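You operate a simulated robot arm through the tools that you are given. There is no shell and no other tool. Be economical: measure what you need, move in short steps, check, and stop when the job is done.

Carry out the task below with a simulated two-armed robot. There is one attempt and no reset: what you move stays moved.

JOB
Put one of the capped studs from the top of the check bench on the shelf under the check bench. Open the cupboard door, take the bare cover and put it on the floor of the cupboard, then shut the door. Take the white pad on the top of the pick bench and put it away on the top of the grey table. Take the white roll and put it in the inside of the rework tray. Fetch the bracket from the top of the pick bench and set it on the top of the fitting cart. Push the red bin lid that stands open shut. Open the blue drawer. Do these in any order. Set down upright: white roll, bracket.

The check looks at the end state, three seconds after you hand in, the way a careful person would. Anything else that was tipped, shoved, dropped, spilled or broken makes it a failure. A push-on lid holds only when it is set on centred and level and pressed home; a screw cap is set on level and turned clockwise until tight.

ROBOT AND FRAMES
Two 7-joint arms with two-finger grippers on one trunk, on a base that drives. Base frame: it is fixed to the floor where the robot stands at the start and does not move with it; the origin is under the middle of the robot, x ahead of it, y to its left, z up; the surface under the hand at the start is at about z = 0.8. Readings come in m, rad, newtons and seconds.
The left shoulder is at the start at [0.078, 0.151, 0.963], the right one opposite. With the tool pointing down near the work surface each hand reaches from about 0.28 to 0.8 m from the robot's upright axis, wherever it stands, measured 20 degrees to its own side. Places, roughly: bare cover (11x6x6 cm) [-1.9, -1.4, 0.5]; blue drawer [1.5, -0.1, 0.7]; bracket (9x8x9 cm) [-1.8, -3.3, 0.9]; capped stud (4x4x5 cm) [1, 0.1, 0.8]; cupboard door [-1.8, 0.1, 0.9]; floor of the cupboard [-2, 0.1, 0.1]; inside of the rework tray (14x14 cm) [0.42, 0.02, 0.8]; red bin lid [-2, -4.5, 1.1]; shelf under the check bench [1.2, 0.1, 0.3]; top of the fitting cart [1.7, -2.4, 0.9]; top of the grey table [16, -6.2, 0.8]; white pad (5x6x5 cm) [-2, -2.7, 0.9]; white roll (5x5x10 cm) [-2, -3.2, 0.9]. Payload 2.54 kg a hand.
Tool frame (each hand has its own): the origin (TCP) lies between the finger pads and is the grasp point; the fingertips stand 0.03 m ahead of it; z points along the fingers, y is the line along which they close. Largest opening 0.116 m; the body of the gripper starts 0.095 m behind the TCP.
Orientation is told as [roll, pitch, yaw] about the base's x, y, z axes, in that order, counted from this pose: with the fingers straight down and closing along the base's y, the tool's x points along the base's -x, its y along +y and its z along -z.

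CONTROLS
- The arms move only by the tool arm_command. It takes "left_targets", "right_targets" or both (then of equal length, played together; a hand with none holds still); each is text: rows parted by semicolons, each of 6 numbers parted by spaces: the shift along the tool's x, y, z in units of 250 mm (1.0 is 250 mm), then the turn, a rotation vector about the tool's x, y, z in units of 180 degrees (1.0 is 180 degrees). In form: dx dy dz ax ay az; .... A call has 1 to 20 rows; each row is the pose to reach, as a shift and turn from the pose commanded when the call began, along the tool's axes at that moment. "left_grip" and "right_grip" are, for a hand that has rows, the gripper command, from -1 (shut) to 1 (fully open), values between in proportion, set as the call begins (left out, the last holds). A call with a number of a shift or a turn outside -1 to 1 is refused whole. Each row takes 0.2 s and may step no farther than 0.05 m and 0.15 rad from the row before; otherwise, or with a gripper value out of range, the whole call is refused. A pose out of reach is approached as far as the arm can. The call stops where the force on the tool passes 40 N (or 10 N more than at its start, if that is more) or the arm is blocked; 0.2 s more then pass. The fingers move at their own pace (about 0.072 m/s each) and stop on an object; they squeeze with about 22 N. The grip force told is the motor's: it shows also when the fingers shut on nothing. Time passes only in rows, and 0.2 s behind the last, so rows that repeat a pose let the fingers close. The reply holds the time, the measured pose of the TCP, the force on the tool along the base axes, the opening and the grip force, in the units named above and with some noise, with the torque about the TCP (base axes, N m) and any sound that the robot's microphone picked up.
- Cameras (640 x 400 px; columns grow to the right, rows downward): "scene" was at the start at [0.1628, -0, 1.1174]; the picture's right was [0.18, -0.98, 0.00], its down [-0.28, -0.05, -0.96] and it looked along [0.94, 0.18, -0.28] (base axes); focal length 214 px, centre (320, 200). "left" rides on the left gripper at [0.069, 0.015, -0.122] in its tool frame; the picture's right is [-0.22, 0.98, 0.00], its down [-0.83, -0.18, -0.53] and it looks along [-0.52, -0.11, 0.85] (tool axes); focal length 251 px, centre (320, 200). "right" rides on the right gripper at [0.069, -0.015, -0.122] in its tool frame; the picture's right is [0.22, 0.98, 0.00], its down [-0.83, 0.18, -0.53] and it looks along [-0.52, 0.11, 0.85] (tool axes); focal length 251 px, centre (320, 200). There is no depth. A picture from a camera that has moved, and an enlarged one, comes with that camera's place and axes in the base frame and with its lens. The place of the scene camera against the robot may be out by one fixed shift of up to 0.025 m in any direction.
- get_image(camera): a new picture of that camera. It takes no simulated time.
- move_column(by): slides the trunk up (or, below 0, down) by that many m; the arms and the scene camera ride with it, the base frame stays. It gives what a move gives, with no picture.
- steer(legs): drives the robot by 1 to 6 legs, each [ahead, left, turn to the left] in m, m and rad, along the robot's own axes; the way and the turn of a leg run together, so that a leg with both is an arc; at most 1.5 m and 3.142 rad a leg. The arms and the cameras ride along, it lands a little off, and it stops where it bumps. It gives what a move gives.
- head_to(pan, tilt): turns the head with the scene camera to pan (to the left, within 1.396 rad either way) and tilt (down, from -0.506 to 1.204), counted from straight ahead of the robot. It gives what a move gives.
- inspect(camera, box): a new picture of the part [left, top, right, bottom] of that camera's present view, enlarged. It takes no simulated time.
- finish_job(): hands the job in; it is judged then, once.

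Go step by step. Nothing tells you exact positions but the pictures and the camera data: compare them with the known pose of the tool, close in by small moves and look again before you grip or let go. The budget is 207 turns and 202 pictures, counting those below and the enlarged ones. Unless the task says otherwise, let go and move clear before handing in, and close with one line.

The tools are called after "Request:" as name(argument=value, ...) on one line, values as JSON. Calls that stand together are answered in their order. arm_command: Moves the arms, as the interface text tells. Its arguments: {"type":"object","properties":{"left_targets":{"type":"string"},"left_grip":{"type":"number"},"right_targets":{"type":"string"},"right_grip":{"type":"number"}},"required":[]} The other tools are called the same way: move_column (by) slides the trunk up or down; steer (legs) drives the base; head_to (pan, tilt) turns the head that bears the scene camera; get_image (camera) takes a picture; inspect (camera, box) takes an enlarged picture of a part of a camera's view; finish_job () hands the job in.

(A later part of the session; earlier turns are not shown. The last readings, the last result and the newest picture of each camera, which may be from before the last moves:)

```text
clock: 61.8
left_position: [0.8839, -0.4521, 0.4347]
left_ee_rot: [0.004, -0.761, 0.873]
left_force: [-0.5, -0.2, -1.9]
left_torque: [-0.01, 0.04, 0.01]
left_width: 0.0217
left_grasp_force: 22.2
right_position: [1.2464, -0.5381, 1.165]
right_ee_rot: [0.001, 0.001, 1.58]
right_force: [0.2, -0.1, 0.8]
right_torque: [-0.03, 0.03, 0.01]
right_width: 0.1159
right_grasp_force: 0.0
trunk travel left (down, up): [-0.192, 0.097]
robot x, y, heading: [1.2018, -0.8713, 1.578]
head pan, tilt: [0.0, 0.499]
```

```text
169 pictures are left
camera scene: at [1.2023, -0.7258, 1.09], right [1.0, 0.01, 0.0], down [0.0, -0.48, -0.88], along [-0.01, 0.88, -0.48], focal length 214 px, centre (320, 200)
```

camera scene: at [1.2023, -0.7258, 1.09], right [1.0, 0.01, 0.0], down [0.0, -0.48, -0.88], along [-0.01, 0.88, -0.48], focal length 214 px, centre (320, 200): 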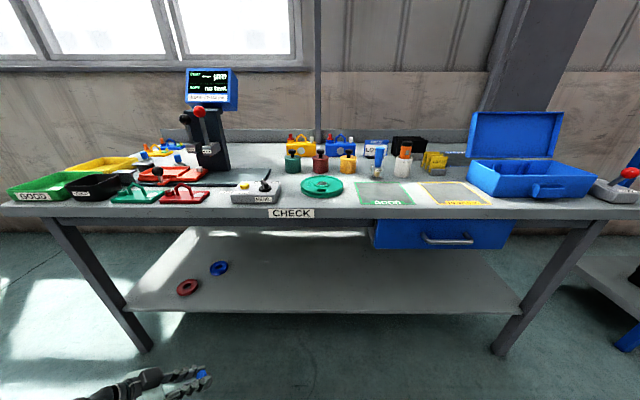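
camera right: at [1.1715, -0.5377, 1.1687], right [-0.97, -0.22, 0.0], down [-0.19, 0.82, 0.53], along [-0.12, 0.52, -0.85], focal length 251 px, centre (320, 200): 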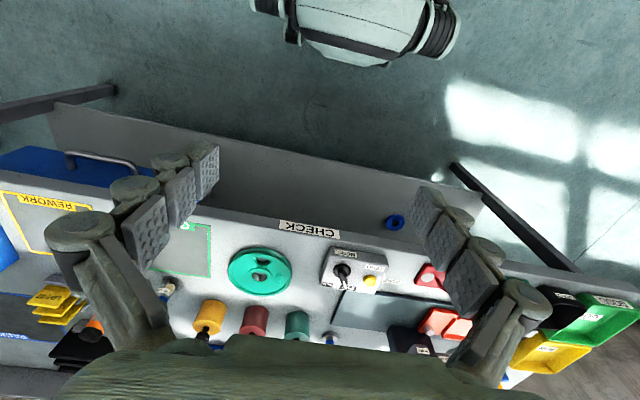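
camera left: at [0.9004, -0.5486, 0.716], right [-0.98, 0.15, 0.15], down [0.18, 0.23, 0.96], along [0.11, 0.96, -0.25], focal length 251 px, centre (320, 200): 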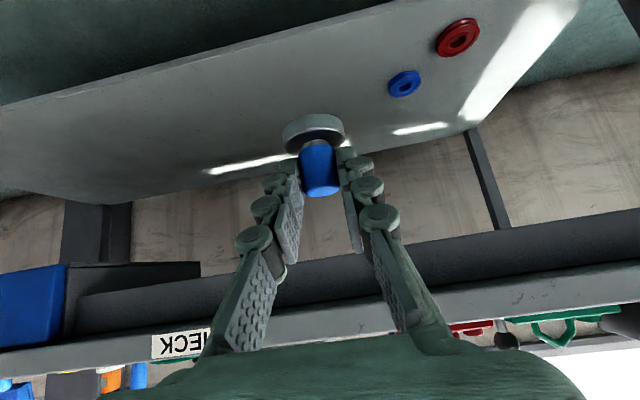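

Request:
steer(legs=[[0.2, -0.1, 0]])

Request:
arm_command(left_targets="-0.085 0.07 0.08 0 0 0; -0.17 0.14 0.16 0 0 0; -0.25 0.21 0.24 0 0 0")

Request:
get_image(camera="scene")

Request:
get_image(camera="left")

```text
clock: 63.5
left_position: [0.9851, -0.2531, 0.4341]
left_ee_rot: [0.002, -0.762, 0.873]
left_force: [-0.9, -0.9, -1.8]
left_torque: [-0.02, -0.02, 0.0]
left_width: 0.0215
left_grasp_force: 22.1
right_position: [1.3438, -0.3373, 1.1644]
right_ee_rot: [0.0, -0.001, 1.578]
right_force: [-0.6, 0.1, -0.6]
right_torque: [-0.03, 0.02, -0.02]
right_width: 0.116
right_grasp_force: 0.2
trunk travel left (down, up): [-0.192, 0.097]
robot x, y, heading: [1.3024, -0.6661, 1.58]
head pan, tilt: [0.0, 0.499]
```

```text
clock: 64.2
left_position: [0.9995, -0.1539, 0.4341]
left_ee_rot: [0.001, -0.757, 0.874]
left_force: [0.3, -0.7, -1.5]
left_torque: [-0.01, 0.03, -0.01]
left_width: 0.0219
left_grasp_force: 22.3
right_position: [1.3447, -0.3383, 1.1647]
right_ee_rot: [-0.001, -0.001, 1.579]
right_force: [0.1, 0.6, -0.3]
right_torque: [-0.04, -0.02, 0.01]
right_width: 0.1162
right_grasp_force: 0.1
trunk travel left (down, up): [-0.192, 0.097]
robot x, y, heading: [1.2971, -0.6696, 1.579]
head pan, tilt: [0.0, 0.499]
```

```text
168 pictures are left
camera scene: at [1.3009, -0.5266, 1.09], right [1.0, 0.01, 0.0], down [0.0, -0.48, -0.88], along [-0.01, 0.88, -0.48], focal length 214 px, centre (320, 200)
```

scene: 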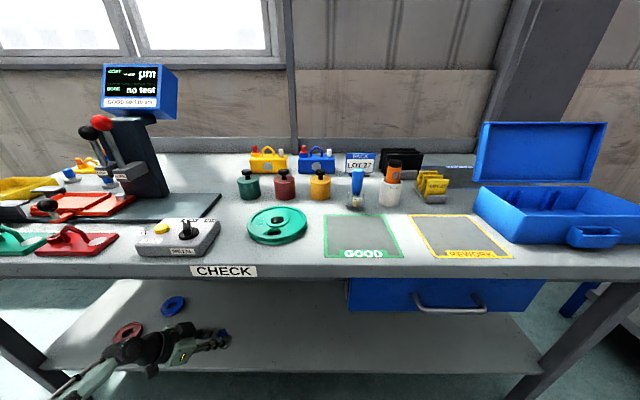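

```text
167 pictures are left
camera left: at [0.9019, -0.2482, 0.4747], right [-0.65, 0.75, 0.15], down [0.29, 0.06, 0.96], along [0.7, 0.66, -0.25], focal length 251 px, centre (320, 200)
```

left: 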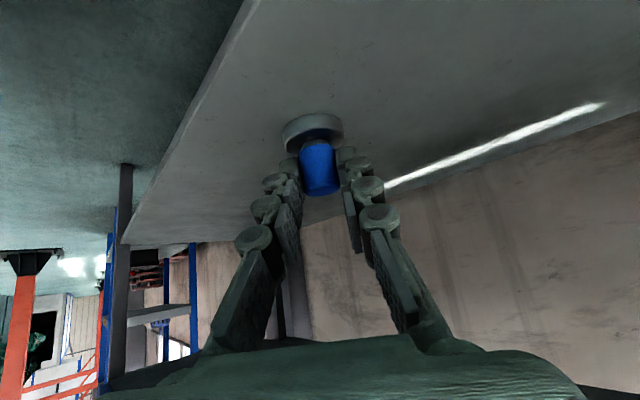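

Request:
arm_command(left_targets="0.02 0.05 0.11 0 0 0; 0.04 0.1 0.22 0 0 0; 0.059 0.154 0.33 0 0 0; 0.059 0.154 0.33 0 0 0")

Request:
get_image(camera="left")

```text
clock: 65.2
left_position: [1.0007, -0.0945, 0.3644]
left_ee_rot: [0.002, -0.762, 0.873]
left_force: [-0.6, -0.2, -1.2]
left_torque: [0.0, 0.06, 0.02]
left_width: 0.0217
left_grasp_force: 21.9
right_position: [1.3443, -0.3373, 1.1645]
right_ee_rot: [-0.001, -0.001, 1.58]
right_force: [0.6, 0.4, 1.4]
right_torque: [-0.01, 0.03, 0.0]
right_width: 0.1163
right_grasp_force: 0.0
trunk travel left (down, up): [-0.192, 0.097]
robot x, y, heading: [1.3001, -0.6675, 1.576]
head pan, tilt: [0.0, 0.499]
```

```text
166 pictures are left
camera left: at [0.9024, -0.1881, 0.4057], right [-0.65, 0.75, 0.15], down [0.29, 0.06, 0.96], along [0.7, 0.66, -0.25], focal length 251 px, centre (320, 200)
```

left: 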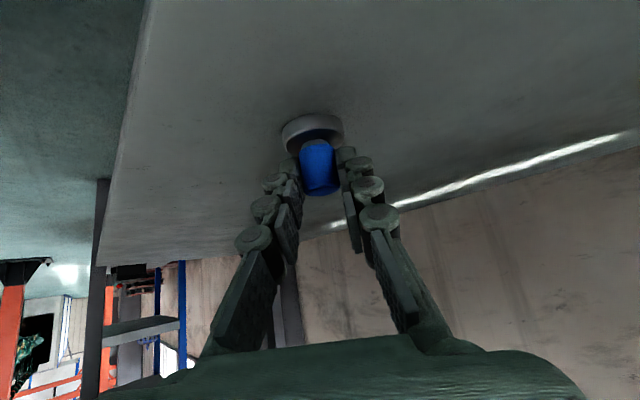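

Request:
arm_command(left_targets="0.0138 0 0.0145 0 0 0; 0.0276 0 0.029 0 0 0; 0.0414 0 0.0435 0 0 0")

Request:
get_image(camera="left")

```text
clock: 66.0
left_position: [0.9996, -0.0936, 0.3494]
left_ee_rot: [0.001, -0.764, 0.873]
left_force: [0.0, -1.1, -1.2]
left_torque: [0.0, 0.03, -0.01]
left_width: 0.0217
left_grasp_force: 21.8
right_position: [1.345, -0.338, 1.1647]
right_ee_rot: [0.0, 0.001, 1.58]
right_force: [-0.5, 0.9, 0.5]
right_torque: [0.0, 0.02, 0.01]
right_width: 0.1161
right_grasp_force: 0.1
trunk travel left (down, up): [-0.192, 0.097]
robot x, y, heading: [1.2965, -0.6676, 1.583]
head pan, tilt: [0.0, 0.499]
```

```text
165 pictures are left
camera left: at [0.9024, -0.1881, 0.3911], right [-0.65, 0.74, 0.15], down [0.29, 0.06, 0.96], along [0.7, 0.66, -0.25], focal length 251 px, centre (320, 200)
```

left: 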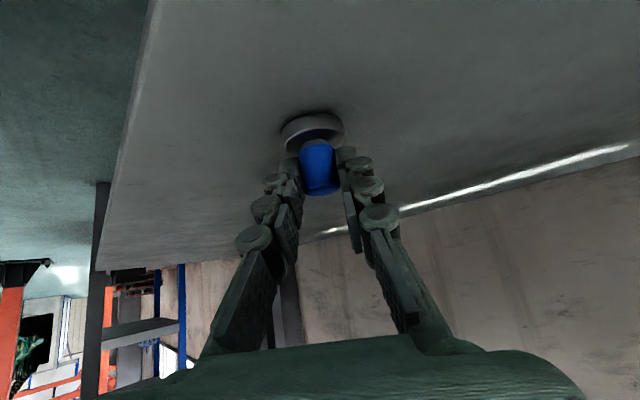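

Not touching yet, but close (shadow near). Continue in 3 mm steps.

Request:
arm_command(left_targets="0.0083 0 0.0087 0 0 0; 0.0166 0 0.0174 0 0 0; 0.0207 0 0.0217 0 0 0")

Request:
inspect(camera="left", box=[250, 90, 390, 210])

```text
clock: 66.8
left_position: [0.9991, -0.0921, 0.3449]
left_ee_rot: [0.004, -0.763, 0.873]
left_force: [-0.2, -3.6, 9.3]
left_torque: [0.12, -0.18, -0.06]
left_width: 0.0216
left_grasp_force: 22.0
right_position: [1.3443, -0.3393, 1.1647]
right_ee_rot: [-0.001, -0.002, 1.579]
right_force: [-0.4, 0.2, 0.0]
right_torque: [-0.02, -0.01, -0.03]
right_width: 0.116
right_grasp_force: 0.0
trunk travel left (down, up): [-0.192, 0.097]
robot x, y, heading: [1.298, -0.6655, 1.583]
head pan, tilt: [0.0, 0.499]
```

```text
3.33 times, centred on (320, 150) of left
camera zoom: at [0.9018, -0.1872, 0.3855], right [-0.65, 0.74, 0.15], down [0.29, 0.06, 0.96], along [0.7, 0.67, -0.25], focal length 838 px, centre (320, 367)
```

zoom: 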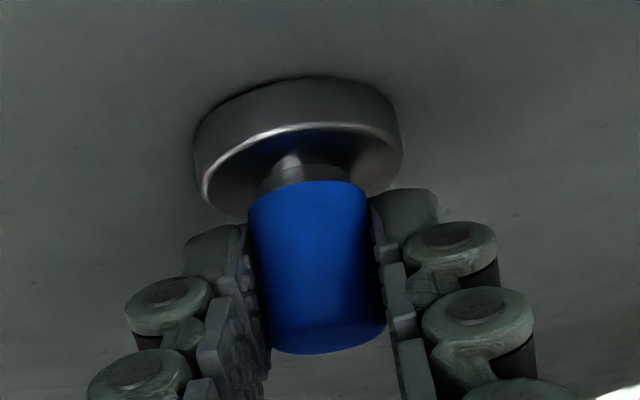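

In contact. Open and back out along the tool axis.

Request:
arm_command(left_targets="0 0 0 0 0 0; 0 0 0 0 0 0; 0 0 0 0 0 0", left_grip=-0.1)

Request:
arm_command(left_targets="0 0 -0.1 0 0 0; 0 0 -0.25 0 0 0; 0 0 -0.4 0 0 0; 0 0 -0.55 0 0 0; 0 0 -0.7 0 0 0")

Request:
get_image(camera="left")

```text
clock: 67.7
left_position: [0.9992, -0.0935, 0.3422]
left_ee_rot: [0.001, -0.761, 0.871]
left_force: [0.2, -0.1, -0.6]
left_torque: [0.01, 0.02, 0.0]
left_width: 0.052
left_grasp_force: 0.0
right_position: [1.3444, -0.3384, 1.1644]
right_ee_rot: [0.0, 0.001, 1.578]
right_force: [-0.7, -0.4, 0.3]
right_torque: [0.01, -0.01, 0.03]
right_width: 0.1161
right_grasp_force: 0.2
trunk travel left (down, up): [-0.192, 0.097]
robot x, y, heading: [1.2989, -0.6695, 1.575]
head pan, tilt: [0.0, 0.499]
```

```text
clock: 68.8
left_position: [0.9215, -0.1874, 0.4696]
left_ee_rot: [0.003, -0.76, 0.873]
left_force: [-0.2, 0.6, -0.3]
left_torque: [0.04, -0.01, -0.01]
left_width: 0.0524
left_grasp_force: 0.1
right_position: [1.3444, -0.338, 1.1636]
right_ee_rot: [0.0, 0.0, 1.581]
right_force: [-0.2, 1.1, -0.2]
right_torque: [0.0, 0.01, 0.01]
right_width: 0.116
right_grasp_force: 0.1
trunk travel left (down, up): [-0.192, 0.097]
robot x, y, heading: [1.297, -0.6696, 1.578]
head pan, tilt: [0.0, 0.499]
```

```text
163 pictures are left
camera left: at [0.824, -0.2812, 0.5109], right [-0.65, 0.75, 0.15], down [0.29, 0.06, 0.96], along [0.7, 0.66, -0.25], focal length 251 px, centre (320, 200)
```

left: 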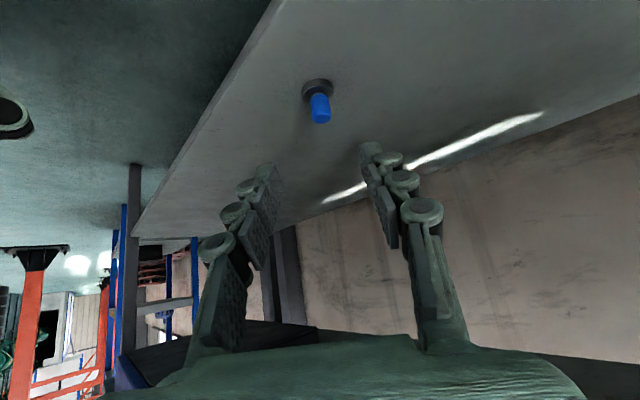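

The stud stands on the shelf. Back off and turn the right hand so fingers point at the drawer, closing vertically on the bar handle.

Request:
steer(legs=[[-0.3, 0, 0]])

Request:
arm_command(right_targets="0 -0.05 0.02 -0.0257 -0.0257 0.0257; 0 -0.1 0.04 -0.0513 -0.0513 0.0513; 0 -0.15 0.06 -0.077 -0.077 0.077; 0 -0.2 0.08 -0.1027 -0.1027 0.1027; 0 -0.25 0.1 -0.1283 -0.1283 0.1283; 0 -0.3 0.12 -0.154 -0.154 0.154; 0 -0.35 0.14 -0.18 -0.18 0.18; 0 -0.4 0.16 -0.2053 -0.2053 0.2053; 0 -0.45 0.2 -0.231 -0.231 0.231; 0 -0.5 0.24 -0.2567 -0.2567 0.2567; 0 -0.55 0.28 -0.2823 -0.2823 0.2823; 0 -0.6 0.32 -0.308 -0.308 0.308; 0 -0.6 0.36 -0.3337 -0.3337 0.3337; 0 -0.6 0.4 -0.3593 -0.3593 0.3593; 0 -0.6 0.44 -0.385 -0.385 0.385", right_grip=0.2)

Request:
get_image(camera="scene")

```text
clock: 70.9
left_position: [0.9241, -0.4841, 0.4696]
left_ee_rot: [0.003, -0.76, 0.874]
left_force: [0.5, 0.3, -0.2]
left_torque: [0.05, -0.03, -0.02]
left_width: 0.052
left_grasp_force: 0.0
right_position: [1.347, -0.6371, 1.1629]
right_ee_rot: [0.0, 0.001, 1.577]
right_force: [-0.5, -0.2, -0.3]
right_torque: [0.0, 0.0, 0.04]
right_width: 0.116
right_grasp_force: 0.0
trunk travel left (down, up): [-0.192, 0.097]
robot x, y, heading: [1.3025, -0.9668, 1.578]
head pan, tilt: [0.0, 0.499]
```

```text
clock: 72.0
left_position: [0.9241, -0.4843, 0.4681]
left_ee_rot: [0.002, -0.761, 0.871]
left_force: [-1.2, -0.1, 0.3]
left_torque: [0.02, -0.01, -0.02]
left_width: 0.0524
left_grasp_force: 0.1
right_position: [1.3982, -0.6323, 1.1469]
right_ee_rot: [0.412, -0.259, 1.165]
right_force: [-2.7, 8.5, 14.2]
right_torque: [-2.23, -0.7, -0.07]
right_width: 0.0695
right_grasp_force: 0.0
trunk travel left (down, up): [-0.192, 0.097]
robot x, y, heading: [1.3046, -0.9658, 1.576]
head pan, tilt: [0.0, 0.499]
stopped in row 5 (right hand): the force on the tool passed its limit at 54 N (the readings are from after the stop); the commanded pose is now the measured one
```

```text
162 pictures are left
camera scene: at [1.3049, -0.8257, 1.0882], right [1.0, -0.02, 0.0], down [-0.01, -0.5, -0.87], along [0.01, 0.87, -0.5], focal length 214 px, centre (320, 200)
```

scene: 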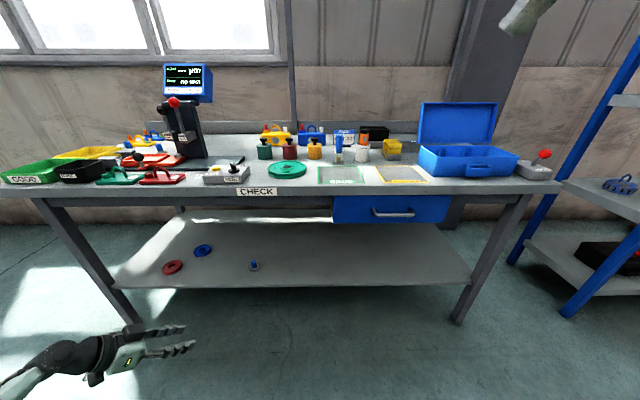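

The right hand bumped the robot's own head during the turn. Move it away to the right and forward first.

Request:
arm_command(right_targets="-0.14 -0.101 -0.004 0 0 0; -0.28 -0.203 -0.008 0 0 0; -0.42 -0.304 -0.012 0 0 0; -0.56 -0.406 -0.016 0 0 0; -0.7 -0.507 -0.02 0 0 0")

Request:
get_image(camera="scene")

```text
clock: 73.2
left_position: [0.9232, -0.4844, 0.469]
left_ee_rot: [0.002, -0.76, 0.874]
left_force: [0.0, -1.2, -0.1]
left_torque: [0.02, -0.03, 0.0]
left_width: 0.0523
left_grasp_force: 0.1
right_position: [1.5807, -0.5123, 1.1457]
right_ee_rot: [0.409, -0.26, 1.169]
right_force: [-0.1, 0.2, 0.6]
right_torque: [-0.03, 0.02, -0.02]
right_width: 0.0693
right_grasp_force: 0.1
trunk travel left (down, up): [-0.192, 0.097]
robot x, y, heading: [1.2976, -0.9655, 1.58]
head pan, tilt: [0.0, 0.499]
```

```text
161 pictures are left
camera scene: at [1.3033, -0.8252, 1.09], right [1.0, 0.01, 0.0], down [0.0, -0.48, -0.88], along [-0.01, 0.88, -0.48], focal length 214 px, centre (320, 200)
```

scene: 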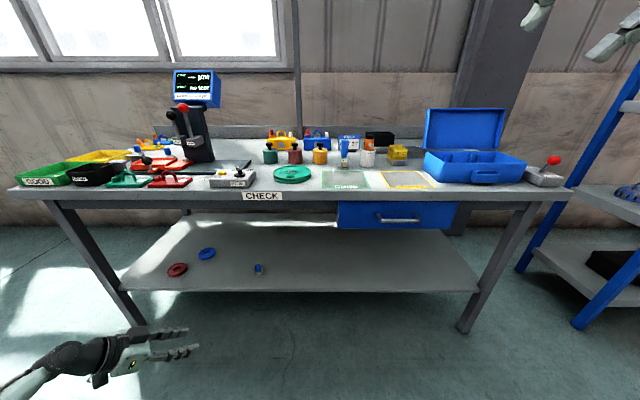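

Request:
arm_command(right_targets="0 0 0 -0.0251 -0.0253 0.0247; 0 0 0 -0.0502 -0.0506 0.0495; 0 0 0 -0.0753 -0.076 0.0742; 0 0 0 -0.1004 -0.1013 0.0989; 0 0 0 -0.1255 -0.1266 0.1236; 0 0 0 -0.1505 -0.1519 0.1484; 0 0 0 -0.1756 -0.1772 0.1731; 0 0 0 -0.2007 -0.2025 0.1978; 0 0 0 -0.2258 -0.2279 0.2225; 0 0 0 -0.2509 -0.2532 0.2473; 0 0 0 -0.276 -0.2785 0.272")

Request:
get_image(camera="scene")

```text
clock: 75.6
left_position: [0.9241, -0.4842, 0.4705]
left_ee_rot: [0.001, -0.762, 0.872]
left_force: [-1.3, 0.1, -0.9]
left_torque: [-0.02, -0.01, 0.06]
left_width: 0.0521
left_grasp_force: 0.0
right_position: [1.5813, -0.5088, 1.152]
right_ee_rot: [1.569, -0.002, 0.005]
right_force: [-0.3, 0.8, 0.1]
right_torque: [-0.02, 0.01, -0.01]
right_width: 0.0696
right_grasp_force: 0.0
right hand out of reach, approached as far as the arm can: row 11
trunk travel left (down, up): [-0.192, 0.097]
robot x, y, heading: [1.301, -0.968, 1.578]
head pan, tilt: [0.0, 0.499]
```

```text
160 pictures are left
camera scene: at [1.3031, -0.8252, 1.09], right [1.0, 0.01, 0.0], down [0.0, -0.48, -0.88], along [-0.01, 0.88, -0.48], focal length 214 px, centre (320, 200)
```

scene: 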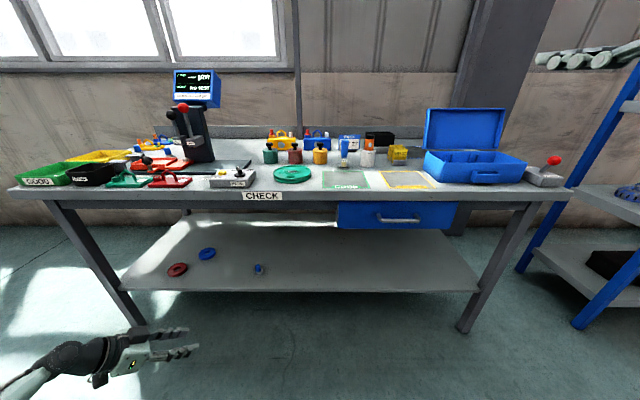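

Request:
arm_command(right_targets="0.02 -0.16 0 0 0 0; 0.04 -0.33 0 0 0 0; 0.06 -0.5 0 0 0 0; 0.08 -0.66 0 0 0 0; 0.1 -0.83 0 0 0 0; 0.1 -1 0 0 0 0")

Request:
move_column(by=-0.19)

Request:
get_image(camera="scene")

Request:
get_image(camera="right")

```text
clock: 77.0
left_position: [0.9236, -0.4851, 0.4691]
left_ee_rot: [0.002, -0.761, 0.874]
left_force: [0.3, 0.0, 0.2]
left_torque: [0.04, -0.02, -0.01]
left_width: 0.0523
left_grasp_force: 0.0
right_position: [1.6023, -0.4192, 0.9997]
right_ee_rot: [1.572, -0.006, 0.005]
right_force: [1.0, 0.0, -0.4]
right_torque: [-0.01, 0.03, -0.01]
right_width: 0.0698
right_grasp_force: 0.1
right hand out of reach, approached as far as the arm can: row 1, 2, 3, 4, 5, 6
trunk travel left (down, up): [-0.192, 0.097]
robot x, y, heading: [1.3016, -0.9632, 1.579]
head pan, tilt: [0.0, 0.499]
```

```text
clock: 79.0
left_position: [0.9246, -0.4847, 0.2794]
left_ee_rot: [0.003, -0.761, 0.873]
left_force: [0.0, -0.4, 0.5]
left_torque: [-0.01, 0.0, -0.01]
left_width: 0.0525
left_grasp_force: 0.1
right_position: [1.6005, -0.4206, 0.8098]
right_ee_rot: [1.57, -0.006, 0.003]
right_force: [-0.5, 0.1, -0.1]
right_torque: [-0.01, 0.03, 0.02]
right_width: 0.0693
right_grasp_force: 0.0
trunk travel left (down, up): [-0.002, 0.287]
robot x, y, heading: [1.302, -0.968, 1.58]
head pan, tilt: [0.0, 0.499]
```

```text
159 pictures are left
camera scene: at [1.3031, -0.8253, 0.9001], right [1.0, 0.01, 0.0], down [0.0, -0.48, -0.88], along [-0.01, 0.88, -0.48], focal length 214 px, centre (320, 200)
```

scene: 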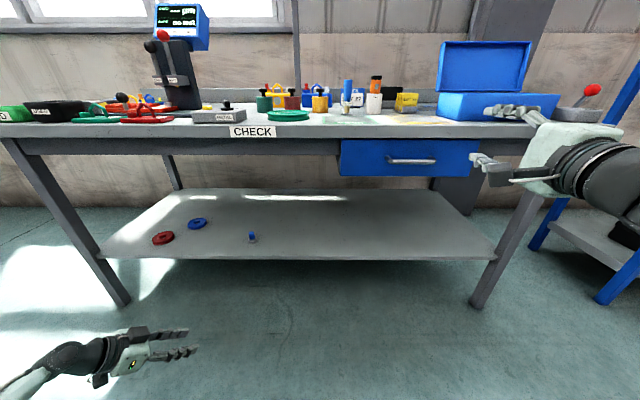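

```text
158 pictures are left
camera right: at [1.5342, -0.5419, 0.7938], right [-0.22, 0.0, 0.98], down [0.83, -0.53, 0.19], along [0.52, 0.85, 0.12], focal length 251 px, centre (320, 200)
```

right: 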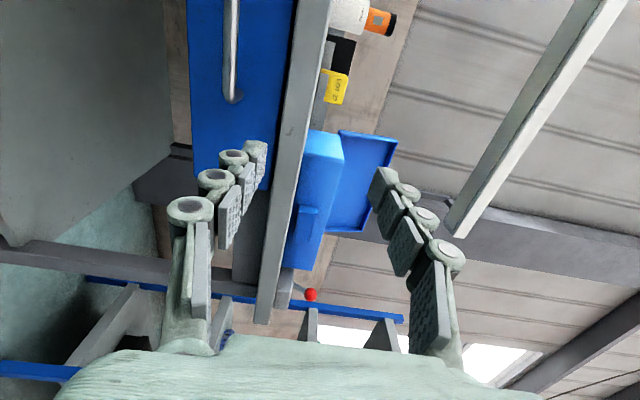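

Hand is about 10 cm above and slightly right of the handle. Align it.

Request:
arm_command(right_targets="0.057 -0.133 0 0 0 0; 0.115 -0.267 0 0 0 0; 0.172 -0.4 0 0 0 0; 0.172 -0.4 0 0 0 0")

Request:
get_image(camera="scene")

Request:
get_image(camera="right")

```text
clock: 80.0
left_position: [0.9247, -0.4848, 0.2799]
left_ee_rot: [0.0, -0.762, 0.873]
left_force: [0.3, 0.0, 0.3]
left_torque: [0.01, 0.02, 0.01]
left_width: 0.0523
left_grasp_force: 0.1
right_position: [1.5626, -0.4115, 0.7081]
right_ee_rot: [1.571, -0.005, 0.003]
right_force: [-0.3, 0.2, 0.6]
right_torque: [0.04, 0.0, 0.02]
right_width: 0.0699
right_grasp_force: 0.2
right hand out of reach, approached as far as the arm can: row 1, 2, 3, 4
trunk travel left (down, up): [-0.002, 0.287]
robot x, y, heading: [1.3005, -0.9666, 1.573]
head pan, tilt: [0.0, 0.499]
```

```text
157 pictures are left
camera scene: at [1.3031, -0.8253, 0.9], right [1.0, 0.01, 0.0], down [0.0, -0.48, -0.88], along [-0.01, 0.88, -0.48], focal length 214 px, centre (320, 200)
```

scene: 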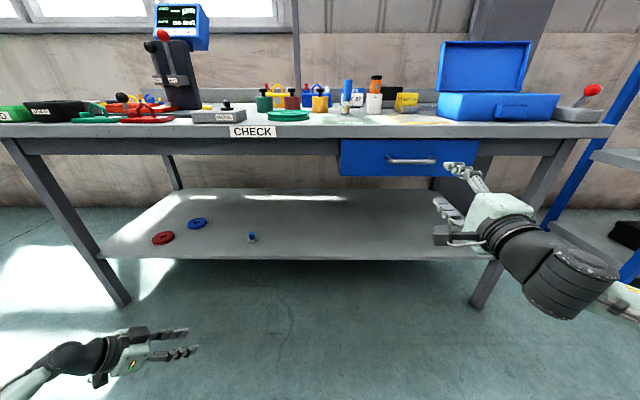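

```text
156 pictures are left
camera right: at [1.4935, -0.5338, 0.6908], right [-0.22, 0.0, 0.98], down [0.83, -0.53, 0.18], along [0.52, 0.85, 0.12], focal length 251 px, centre (320, 200)
```

right: 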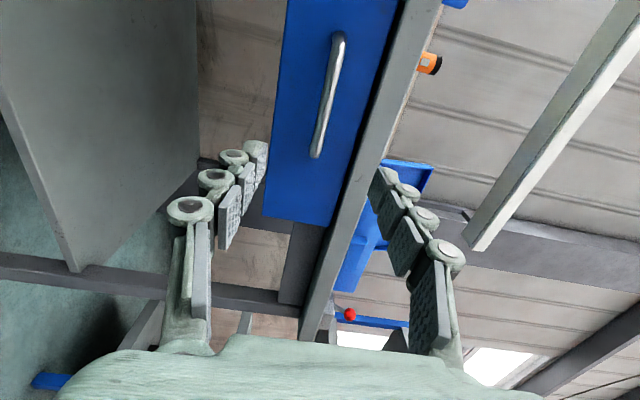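

Request:
arm_command(right_targets="0.05 0.012 0 0 0 0; 0.05 0.012 0 0 0 0", right_grip=-0.2)

Request:
steer(legs=[[0.125, 0, 0]])

Request:
get_image(camera="right")

Request:
get_image(camera="scene")

```text
clock: 80.7
left_position: [0.924, -0.4865, 0.2791]
left_ee_rot: [0.002, -0.76, 0.872]
left_force: [-1.1, 0.3, -0.7]
left_torque: [0.03, -0.01, 0.01]
left_width: 0.052
left_grasp_force: 0.1
right_position: [1.5492, -0.4104, 0.7105]
right_ee_rot: [1.571, -0.004, 0.002]
right_force: [0.1, 0.3, 0.4]
right_torque: [0.03, 0.02, -0.01]
right_width: 0.0463
right_grasp_force: 0.2
trunk travel left (down, up): [-0.002, 0.287]
robot x, y, heading: [1.2985, -0.9655, 1.578]
head pan, tilt: [0.0, 0.499]
```

```text
clock: 81.9
left_position: [0.9228, -0.3615, 0.2798]
left_ee_rot: [0.0, -0.762, 0.873]
left_force: [0.5, 0.4, 0.0]
left_torque: [0.0, 0.0, 0.02]
left_width: 0.0524
left_grasp_force: 0.2
right_position: [1.5464, -0.2853, 0.7095]
right_ee_rot: [1.571, -0.003, 0.005]
right_force: [-0.2, 0.6, -0.4]
right_torque: [0.02, 0.02, -0.03]
right_width: 0.0464
right_grasp_force: 0.0
trunk travel left (down, up): [-0.002, 0.287]
robot x, y, heading: [1.3009, -0.8434, 1.579]
head pan, tilt: [0.0, 0.499]
```

```text
155 pictures are left
camera right: at [1.4797, -0.4068, 0.6933], right [-0.22, 0.0, 0.98], down [0.83, -0.53, 0.18], along [0.52, 0.85, 0.12], focal length 251 px, centre (320, 200)
```

right: 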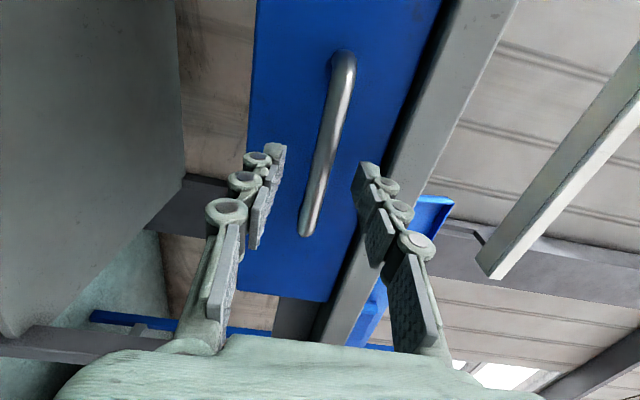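

```text
154 pictures are left
camera scene: at [1.302, -0.7012, 0.9], right [1.0, 0.01, 0.0], down [0.0, -0.48, -0.88], along [-0.01, 0.88, -0.48], focal length 214 px, centre (320, 200)
```

scene: 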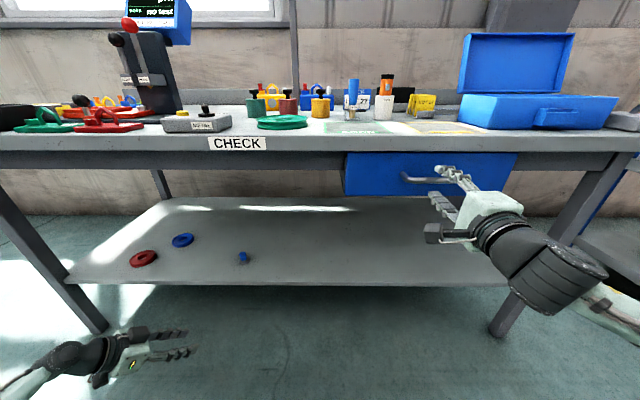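

Request:
arm_command(right_targets="0 0 0.06 0 0 0; 0 0 0.12 0 0 0; 0 0 0.17 0 0 0")

Request:
get_image(camera="right")

```text
clock: 82.8
left_position: [0.9234, -0.3613, 0.281]
left_ee_rot: [0.004, -0.763, 0.868]
left_force: [0.4, -0.8, -0.1]
left_torque: [0.02, 0.05, 0.01]
left_width: 0.0521
left_grasp_force: 0.0
right_position: [1.5466, -0.2476, 0.7105]
right_ee_rot: [1.571, -0.003, 0.007]
right_force: [0.3, -24.8, -2.3]
right_torque: [-1.68, 0.12, -0.39]
right_width: 0.0308
right_grasp_force: 13.5
trunk travel left (down, up): [-0.002, 0.287]
robot x, y, heading: [1.3003, -0.8468, 1.578]
head pan, tilt: [0.0, 0.499]
stopped in row 3 (right hand): the force on the tool passed its limit at 46 N (the readings are from after the stop); the commanded pose is now the measured one
```

```text
153 pictures are left
camera right: at [1.4791, -0.3708, 0.6942], right [-0.22, 0.0, 0.98], down [0.83, -0.53, 0.18], along [0.52, 0.85, 0.12], focal length 251 px, centre (320, 200)
```

right: 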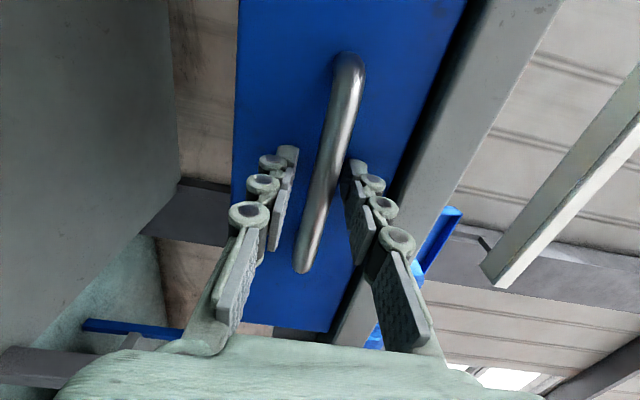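

Tips touch the drawer front with the bar between them. Back off a few mm and close.

Request:
arm_command(right_targets="0 0 -0.016 0 0 0; 0 0 -0.016 0 0 0; 0 0 -0.016 0 0 0; 0 0 -0.016 0 0 0", right_grip=-1)

Request:
get_image(camera="right")

```text
clock: 83.8
left_position: [0.9226, -0.3609, 0.2801]
left_ee_rot: [0.001, -0.762, 0.873]
left_force: [-0.2, 0.1, -0.5]
left_torque: [0.04, 0.01, -0.01]
left_width: 0.0522
left_grasp_force: 0.0
right_position: [1.5463, -0.2493, 0.7106]
right_ee_rot: [1.572, -0.005, 0.003]
right_force: [1.7, 3.7, 7.9]
right_torque: [-0.08, 0.25, -0.07]
right_width: 0.0123
right_grasp_force: 37.3
trunk travel left (down, up): [-0.002, 0.287]
robot x, y, heading: [1.2995, -0.8449, 1.576]
head pan, tilt: [0.0, 0.499]
```

```text
152 pictures are left
camera right: at [1.4795, -0.3715, 0.6939], right [-0.22, 0.0, 0.98], down [0.83, -0.53, 0.19], along [0.52, 0.85, 0.12], focal length 251 px, centre (320, 200)
```

right: 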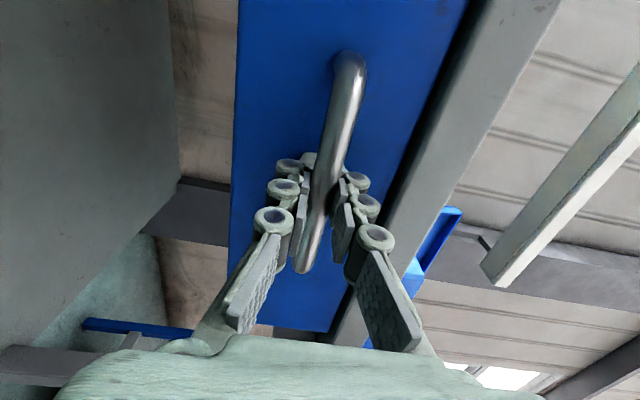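

Gripping the bar. Pull by driving back.

Request:
steer(legs=[[-0.15, 0, 0]])

Request:
get_image(camera="scene")

```text
clock: 85.1
left_position: [0.9246, -0.5098, 0.2795]
left_ee_rot: [0.004, -0.763, 0.873]
left_force: [0.3, 1.1, 0.8]
left_torque: [0.01, 0.01, 0.0]
left_width: 0.0523
left_grasp_force: 0.1
right_position: [1.5465, -0.3983, 0.709]
right_ee_rot: [1.571, -0.006, 0.004]
right_force: [0.7, 1.0, 11.2]
right_torque: [-0.08, 0.25, -0.11]
right_width: 0.0123
right_grasp_force: 37.5
trunk travel left (down, up): [-0.002, 0.287]
robot x, y, heading: [1.3031, -0.9922, 1.579]
head pan, tilt: [0.0, 0.499]
```

```text
151 pictures are left
camera scene: at [1.303, -0.8509, 0.9002], right [1.0, 0.01, 0.0], down [0.0, -0.48, -0.88], along [-0.01, 0.88, -0.48], focal length 214 px, centre (320, 200)
```

scene: 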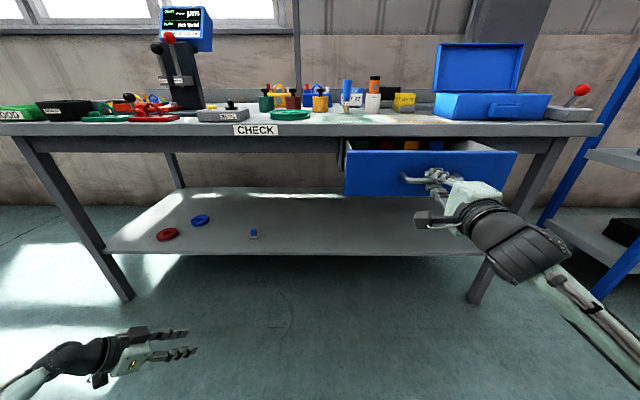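

Opening well. Pull farther until it stops.

Request:
steer(legs=[[-0.12, 0, 0]])

Request:
get_image(camera="scene")

```text
clock: 86.4
left_position: [0.9246, -0.6296, 0.279]
left_ee_rot: [0.002, -0.76, 0.874]
left_force: [0.0, -0.2, -0.2]
left_torque: [0.04, -0.02, 0.0]
left_width: 0.0522
left_grasp_force: 0.0
right_position: [1.5472, -0.5177, 0.7101]
right_ee_rot: [1.572, -0.005, 0.008]
right_force: [-4.9, 0.0, 4.7]
right_torque: [-0.02, 0.24, -0.07]
right_width: 0.0123
right_grasp_force: 37.8
trunk travel left (down, up): [-0.002, 0.287]
robot x, y, heading: [1.2995, -1.1154, 1.577]
head pan, tilt: [0.0, 0.499]
```

```text
150 pictures are left
camera scene: at [1.3037, -0.9699, 0.9001], right [1.0, 0.01, 0.0], down [0.0, -0.48, -0.88], along [-0.01, 0.88, -0.48], focal length 214 px, centre (320, 200)
```

scene: 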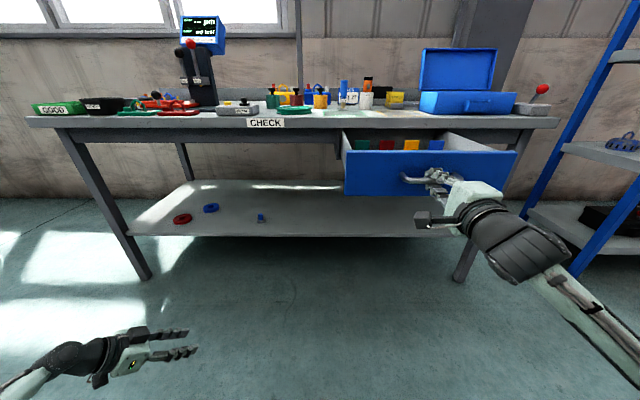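

Request:
steer(legs=[[-0.06, 0, 0]])

Request:
get_image(camera="right")

```text
clock: 87.4
left_position: [0.9245, -0.6766, 0.2792]
left_ee_rot: [0.003, -0.76, 0.873]
left_force: [0.6, -0.3, -1.3]
left_torque: [0.0, 0.0, -0.01]
left_width: 0.0521
left_grasp_force: 0.1
right_position: [1.5477, -0.5621, 0.7101]
right_ee_rot: [1.574, -0.002, 0.009]
right_force: [0.1, 1.3, -0.3]
right_torque: [0.03, -0.04, 0.04]
right_width: 0.0113
right_grasp_force: 38.6
trunk travel left (down, up): [-0.002, 0.287]
robot x, y, heading: [1.3014, -1.1585, 1.575]
head pan, tilt: [0.0, 0.499]
stopped in leg 1: the force on the tool passed its limit at 84 N (the readings are from after the stop); the commanded pose is now the measured one
```

```text
149 pictures are left
camera right: at [1.4809, -0.6846, 0.694], right [-0.22, 0.0, 0.98], down [0.83, -0.53, 0.18], along [0.51, 0.85, 0.12], focal length 251 px, centre (320, 200)
```

right: 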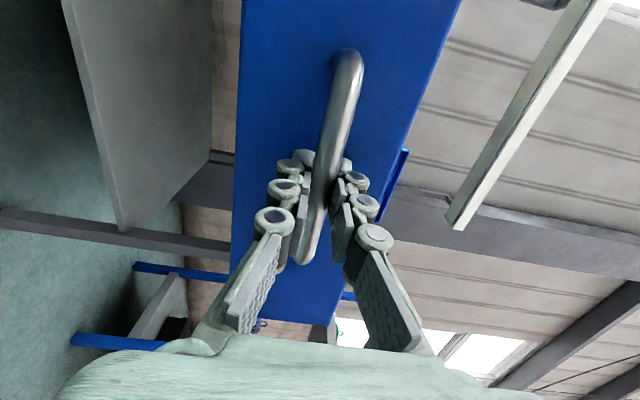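

Drawer is at its stop. Release and back off.

Request:
arm_command(right_targets="0 0 0 0 0 0; 0 0 0 0 0 0; 0 0 0 0 0 0; 0 0 -0.1 0 0 0; 0 0 -0.2 0 0 0", right_grip=0)

Request:
steer(legs=[[-0.35, 0, 0]])

Request:
get_image(camera="scene")

```text
clock: 88.6
left_position: [0.9251, -0.6758, 0.2797]
left_ee_rot: [0.005, -0.759, 0.872]
left_force: [-0.5, -0.9, 0.5]
left_torque: [-0.01, -0.01, -0.01]
left_width: 0.0524
left_grasp_force: 0.0
right_position: [1.5502, -0.6015, 0.7082]
right_ee_rot: [1.573, -0.001, 0.009]
right_force: [0.4, -0.4, -0.2]
right_torque: [0.01, 0.01, 0.0]
right_width: 0.0581
right_grasp_force: 0.1
right hand out of reach, approached as far as the arm can: row 5
trunk travel left (down, up): [-0.002, 0.287]
robot x, y, heading: [1.301, -1.1576, 1.58]
head pan, tilt: [0.0, 0.499]
```

```text
clock: 89.9
left_position: [0.9206, -0.7519, 0.2804]
left_ee_rot: [0.006, -0.761, 0.874]
left_force: [0.0, -0.2, -0.9]
left_torque: [-0.03, -0.03, -0.01]
left_width: 0.0521
left_grasp_force: 0.0
right_position: [1.5483, -0.6732, 0.7073]
right_ee_rot: [1.574, -0.002, 0.015]
right_force: [1.2, 0.1, -0.1]
right_torque: [-0.01, 0.04, 0.0]
right_width: 0.0581
right_grasp_force: 0.0
trunk travel left (down, up): [-0.002, 0.287]
robot x, y, heading: [1.3036, -1.2293, 1.583]
head pan, tilt: [0.0, 0.499]
stopped in leg 1: the robot was blocked; the commanded pose is now the measured one
```

```text
148 pictures are left
camera scene: at [1.303, -1.0915, 0.9], right [1.0, 0.01, 0.0], down [0.01, -0.48, -0.88], along [-0.01, 0.88, -0.48], focal length 214 px, centre (320, 200)
```

scene: 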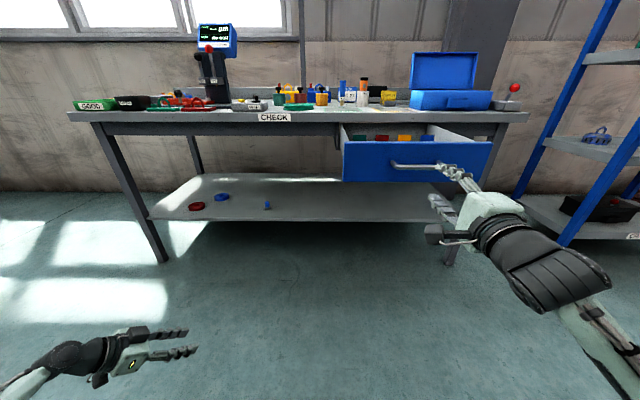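

Blocked behind — probably the fitting cart. Look that way.

Request:
head_to(pan=-1.396, tilt=0.5)

Request:
get_image(camera="scene")

Request:
head_to(pan=1.396, tilt=0.5)

Request:
get_image(camera="scene")

```text
clock: 91.4
left_position: [0.922, -0.7517, 0.2797]
left_ee_rot: [0.006, -0.764, 0.876]
left_force: [0.1, 0.0, -0.1]
left_torque: [-0.02, 0.04, 0.01]
left_width: 0.0519
left_grasp_force: 0.1
right_position: [1.547, -0.6743, 0.7076]
right_ee_rot: [1.574, -0.002, 0.013]
right_force: [-0.1, 0.9, 0.0]
right_torque: [-0.01, -0.02, -0.04]
right_width: 0.0581
right_grasp_force: 0.1
trunk travel left (down, up): [-0.002, 0.287]
robot x, y, heading: [1.3015, -1.2352, 1.578]
head pan, tilt: [-1.396, 0.499]
```

```text
147 pictures are left
camera scene: at [1.3934, -1.1655, 0.9], right [0.19, -0.98, 0.0], down [-0.47, -0.09, -0.88], along [0.86, 0.16, -0.48], focal length 214 px, centre (320, 200)
```

scene: 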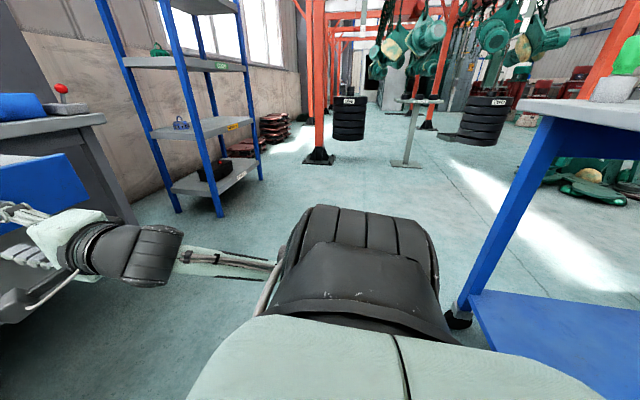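

```text
clock: 93.9
left_position: [0.9205, -0.7541, 0.28]
left_ee_rot: [0.003, -0.761, 0.876]
left_force: [0.8, 0.2, 0.0]
left_torque: [-0.01, -0.02, -0.01]
left_width: 0.0524
left_grasp_force: 0.2
right_position: [1.5473, -0.6739, 0.7056]
right_ee_rot: [1.575, -0.002, 0.014]
right_force: [-0.7, -0.2, -0.4]
right_torque: [-0.03, 0.0, -0.01]
right_width: 0.0578
right_grasp_force: 0.1
trunk travel left (down, up): [-0.002, 0.287]
robot x, y, heading: [1.3009, -1.2321, 1.583]
head pan, tilt: [1.396, 0.499]
```

```text
146 pictures are left
camera scene: at [1.2143, -1.1677, 0.9], right [0.16, 0.99, 0.0], down [0.47, -0.08, -0.88], along [-0.87, 0.14, -0.48], focal length 214 px, centre (320, 200)
```

scene: 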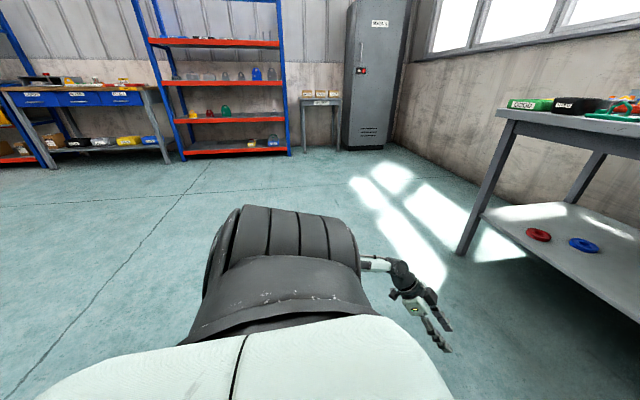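

The base touched the fitting cart. I'll edge forward slightly and strafe left out into open floor, then tidy the arms.

Request:
steer(legs=[[0.02, 0, 0], [0, 1.4, 0]])

Request:
head_to(pan=-1.2, tilt=0.4)

Request:
get_image(camera="scene")

```text
clock: 108.0
left_position: [-0.4784, -0.7263, 0.2805]
left_ee_rot: [0.005, -0.763, 0.855]
left_force: [0.2, -0.2, 0.5]
left_torque: [0.01, 0.0, 0.02]
left_width: 0.0521
left_grasp_force: 0.0
right_position: [0.1495, -0.6614, 0.7086]
right_ee_rot: [1.575, 0.0, -0.009]
right_force: [0.3, -0.4, 0.4]
right_torque: [0.01, 0.0, 0.0]
right_width: 0.0581
right_grasp_force: 0.2
trunk travel left (down, up): [-0.002, 0.287]
robot x, y, heading: [-0.1082, -1.2152, 1.565]
head pan, tilt: [1.396, 0.499]
```

```text
clock: 110.3
left_position: [-0.4791, -0.7259, 0.2799]
left_ee_rot: [0.005, -0.761, 0.854]
left_force: [0.0, -0.4, 0.8]
left_torque: [0.0, 0.02, -0.01]
left_width: 0.0522
left_grasp_force: 0.0
right_position: [0.1486, -0.6614, 0.7071]
right_ee_rot: [1.574, -0.002, -0.008]
right_force: [-0.2, -0.6, 0.4]
right_torque: [0.01, 0.0, 0.01]
right_width: 0.0579
right_grasp_force: 0.0
trunk travel left (down, up): [-0.002, 0.287]
robot x, y, heading: [-0.108, -1.2152, 1.564]
head pan, tilt: [-1.201, 0.4]
```

```text
145 pictures are left
camera scene: at [-0.0178, -1.1319, 0.9092], right [0.35, -0.94, 0.0], down [-0.36, -0.14, -0.92], along [0.86, 0.33, -0.39], focal length 214 px, centre (320, 200)
```

scene: 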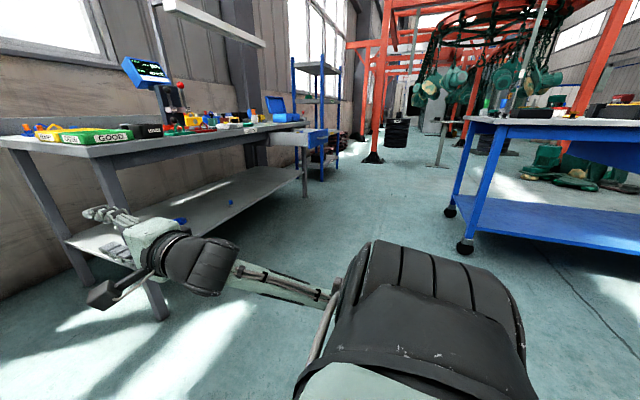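

Cart caster still at the same spot, drawer open. Now turn toward the cupboard (facing -x) and look at it.

Request:
steer(legs=[[0, 0, 1.571], [0.3, 0, 0], [0, -1.25, 0]])

Request:
move_column(by=0.2)

Request:
head_to(pan=0, tilt=0.35)

Request:
get_image(camera="scene")

```text
clock: 128.2
left_position: [-0.9009, -0.3392, 0.2802]
left_ee_rot: [0.005, -0.764, 2.446]
left_force: [-0.5, 0.1, 0.3]
left_torque: [0.01, 0.0, -0.01]
left_width: 0.0524
left_grasp_force: 0.0
right_position: [-0.9786, 0.2864, 0.7069]
right_ee_rot: [1.574, -0.002, 1.583]
right_force: [-0.3, 0.2, 0.0]
right_torque: [0.01, -0.03, -0.01]
right_width: 0.0582
right_grasp_force: 0.1
trunk travel left (down, up): [-0.002, 0.287]
robot x, y, heading: [-0.4178, 0.043, -3.129]
head pan, tilt: [-1.201, 0.4]
```

```text
clock: 130.4
left_position: [-0.9025, -0.3389, 0.4801]
left_ee_rot: [0.004, -0.763, 2.446]
left_force: [-0.2, 0.4, -0.5]
left_torque: [-0.03, -0.01, 0.03]
left_width: 0.0523
left_grasp_force: 0.0
right_position: [-0.9778, 0.2868, 0.9073]
right_ee_rot: [1.575, -0.002, 1.583]
right_force: [-0.5, 0.8, -0.7]
right_torque: [0.01, -0.01, -0.01]
right_width: 0.058
right_grasp_force: 0.0
trunk travel left (down, up): [-0.202, 0.087]
robot x, y, heading: [-0.4182, 0.0376, -3.132]
head pan, tilt: [-1.201, 0.4]
```

```text
clock: 131.8
left_position: [-0.9012, -0.3393, 0.4808]
left_ee_rot: [0.007, -0.762, 2.444]
left_force: [-0.5, -0.4, 0.0]
left_torque: [0.0, 0.0, 0.0]
left_width: 0.0523
left_grasp_force: 0.1
right_position: [-0.9777, 0.2866, 0.9083]
right_ee_rot: [1.574, -0.001, 1.583]
right_force: [0.4, 0.4, 0.1]
right_torque: [0.01, -0.01, 0.01]
right_width: 0.0578
right_grasp_force: 0.0
trunk travel left (down, up): [-0.202, 0.087]
robot x, y, heading: [-0.4175, 0.043, -3.131]
head pan, tilt: [0.0, 0.351]
```

```text
144 pictures are left
camera scene: at [-0.578, 0.0217, 1.1137], right [-0.01, 1.0, 0.0], down [0.34, 0.0, -0.94], along [-0.94, -0.01, -0.34], focal length 214 px, centre (320, 200)
```

scene: 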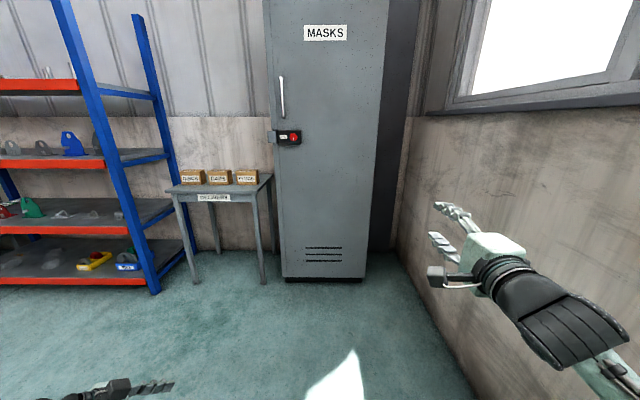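

Request:
inspect(camera="scene", box=[250, 60, 350, 160])

Request:
inspect(camera="scene", box=[0, 60, 280, 300])

```text
4.00 times, centred on (300, 110) of scene
camera zoom: at [-0.578, 0.0217, 1.1137], right [-0.01, 1.0, 0.0], down [0.34, 0.0, -0.94], along [-0.94, -0.01, -0.34], focal length 858 px, centre (400, 560)
```

zoom: 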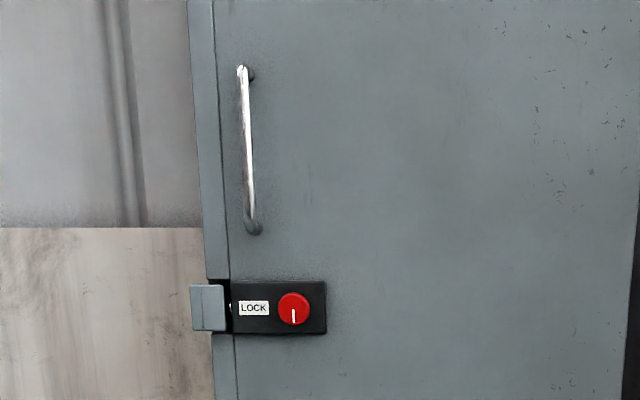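

```text
1.67 times, centred on (140, 180) of scene
camera zoom: at [-0.578, 0.0217, 1.1137], right [-0.01, 1.0, 0.0], down [0.34, 0.0, -0.94], along [-0.94, -0.01, -0.34], focal length 358 px, centre (620, 233)
```

zoom: 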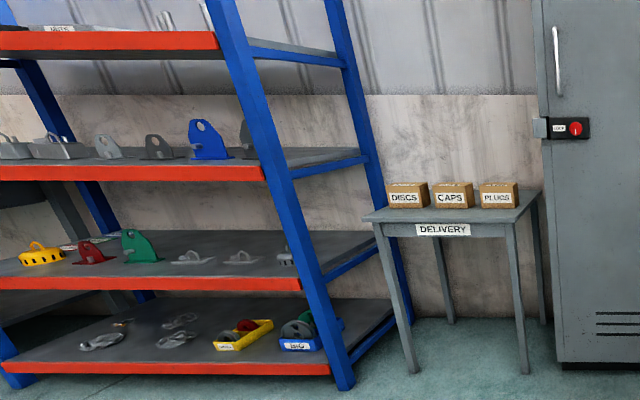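

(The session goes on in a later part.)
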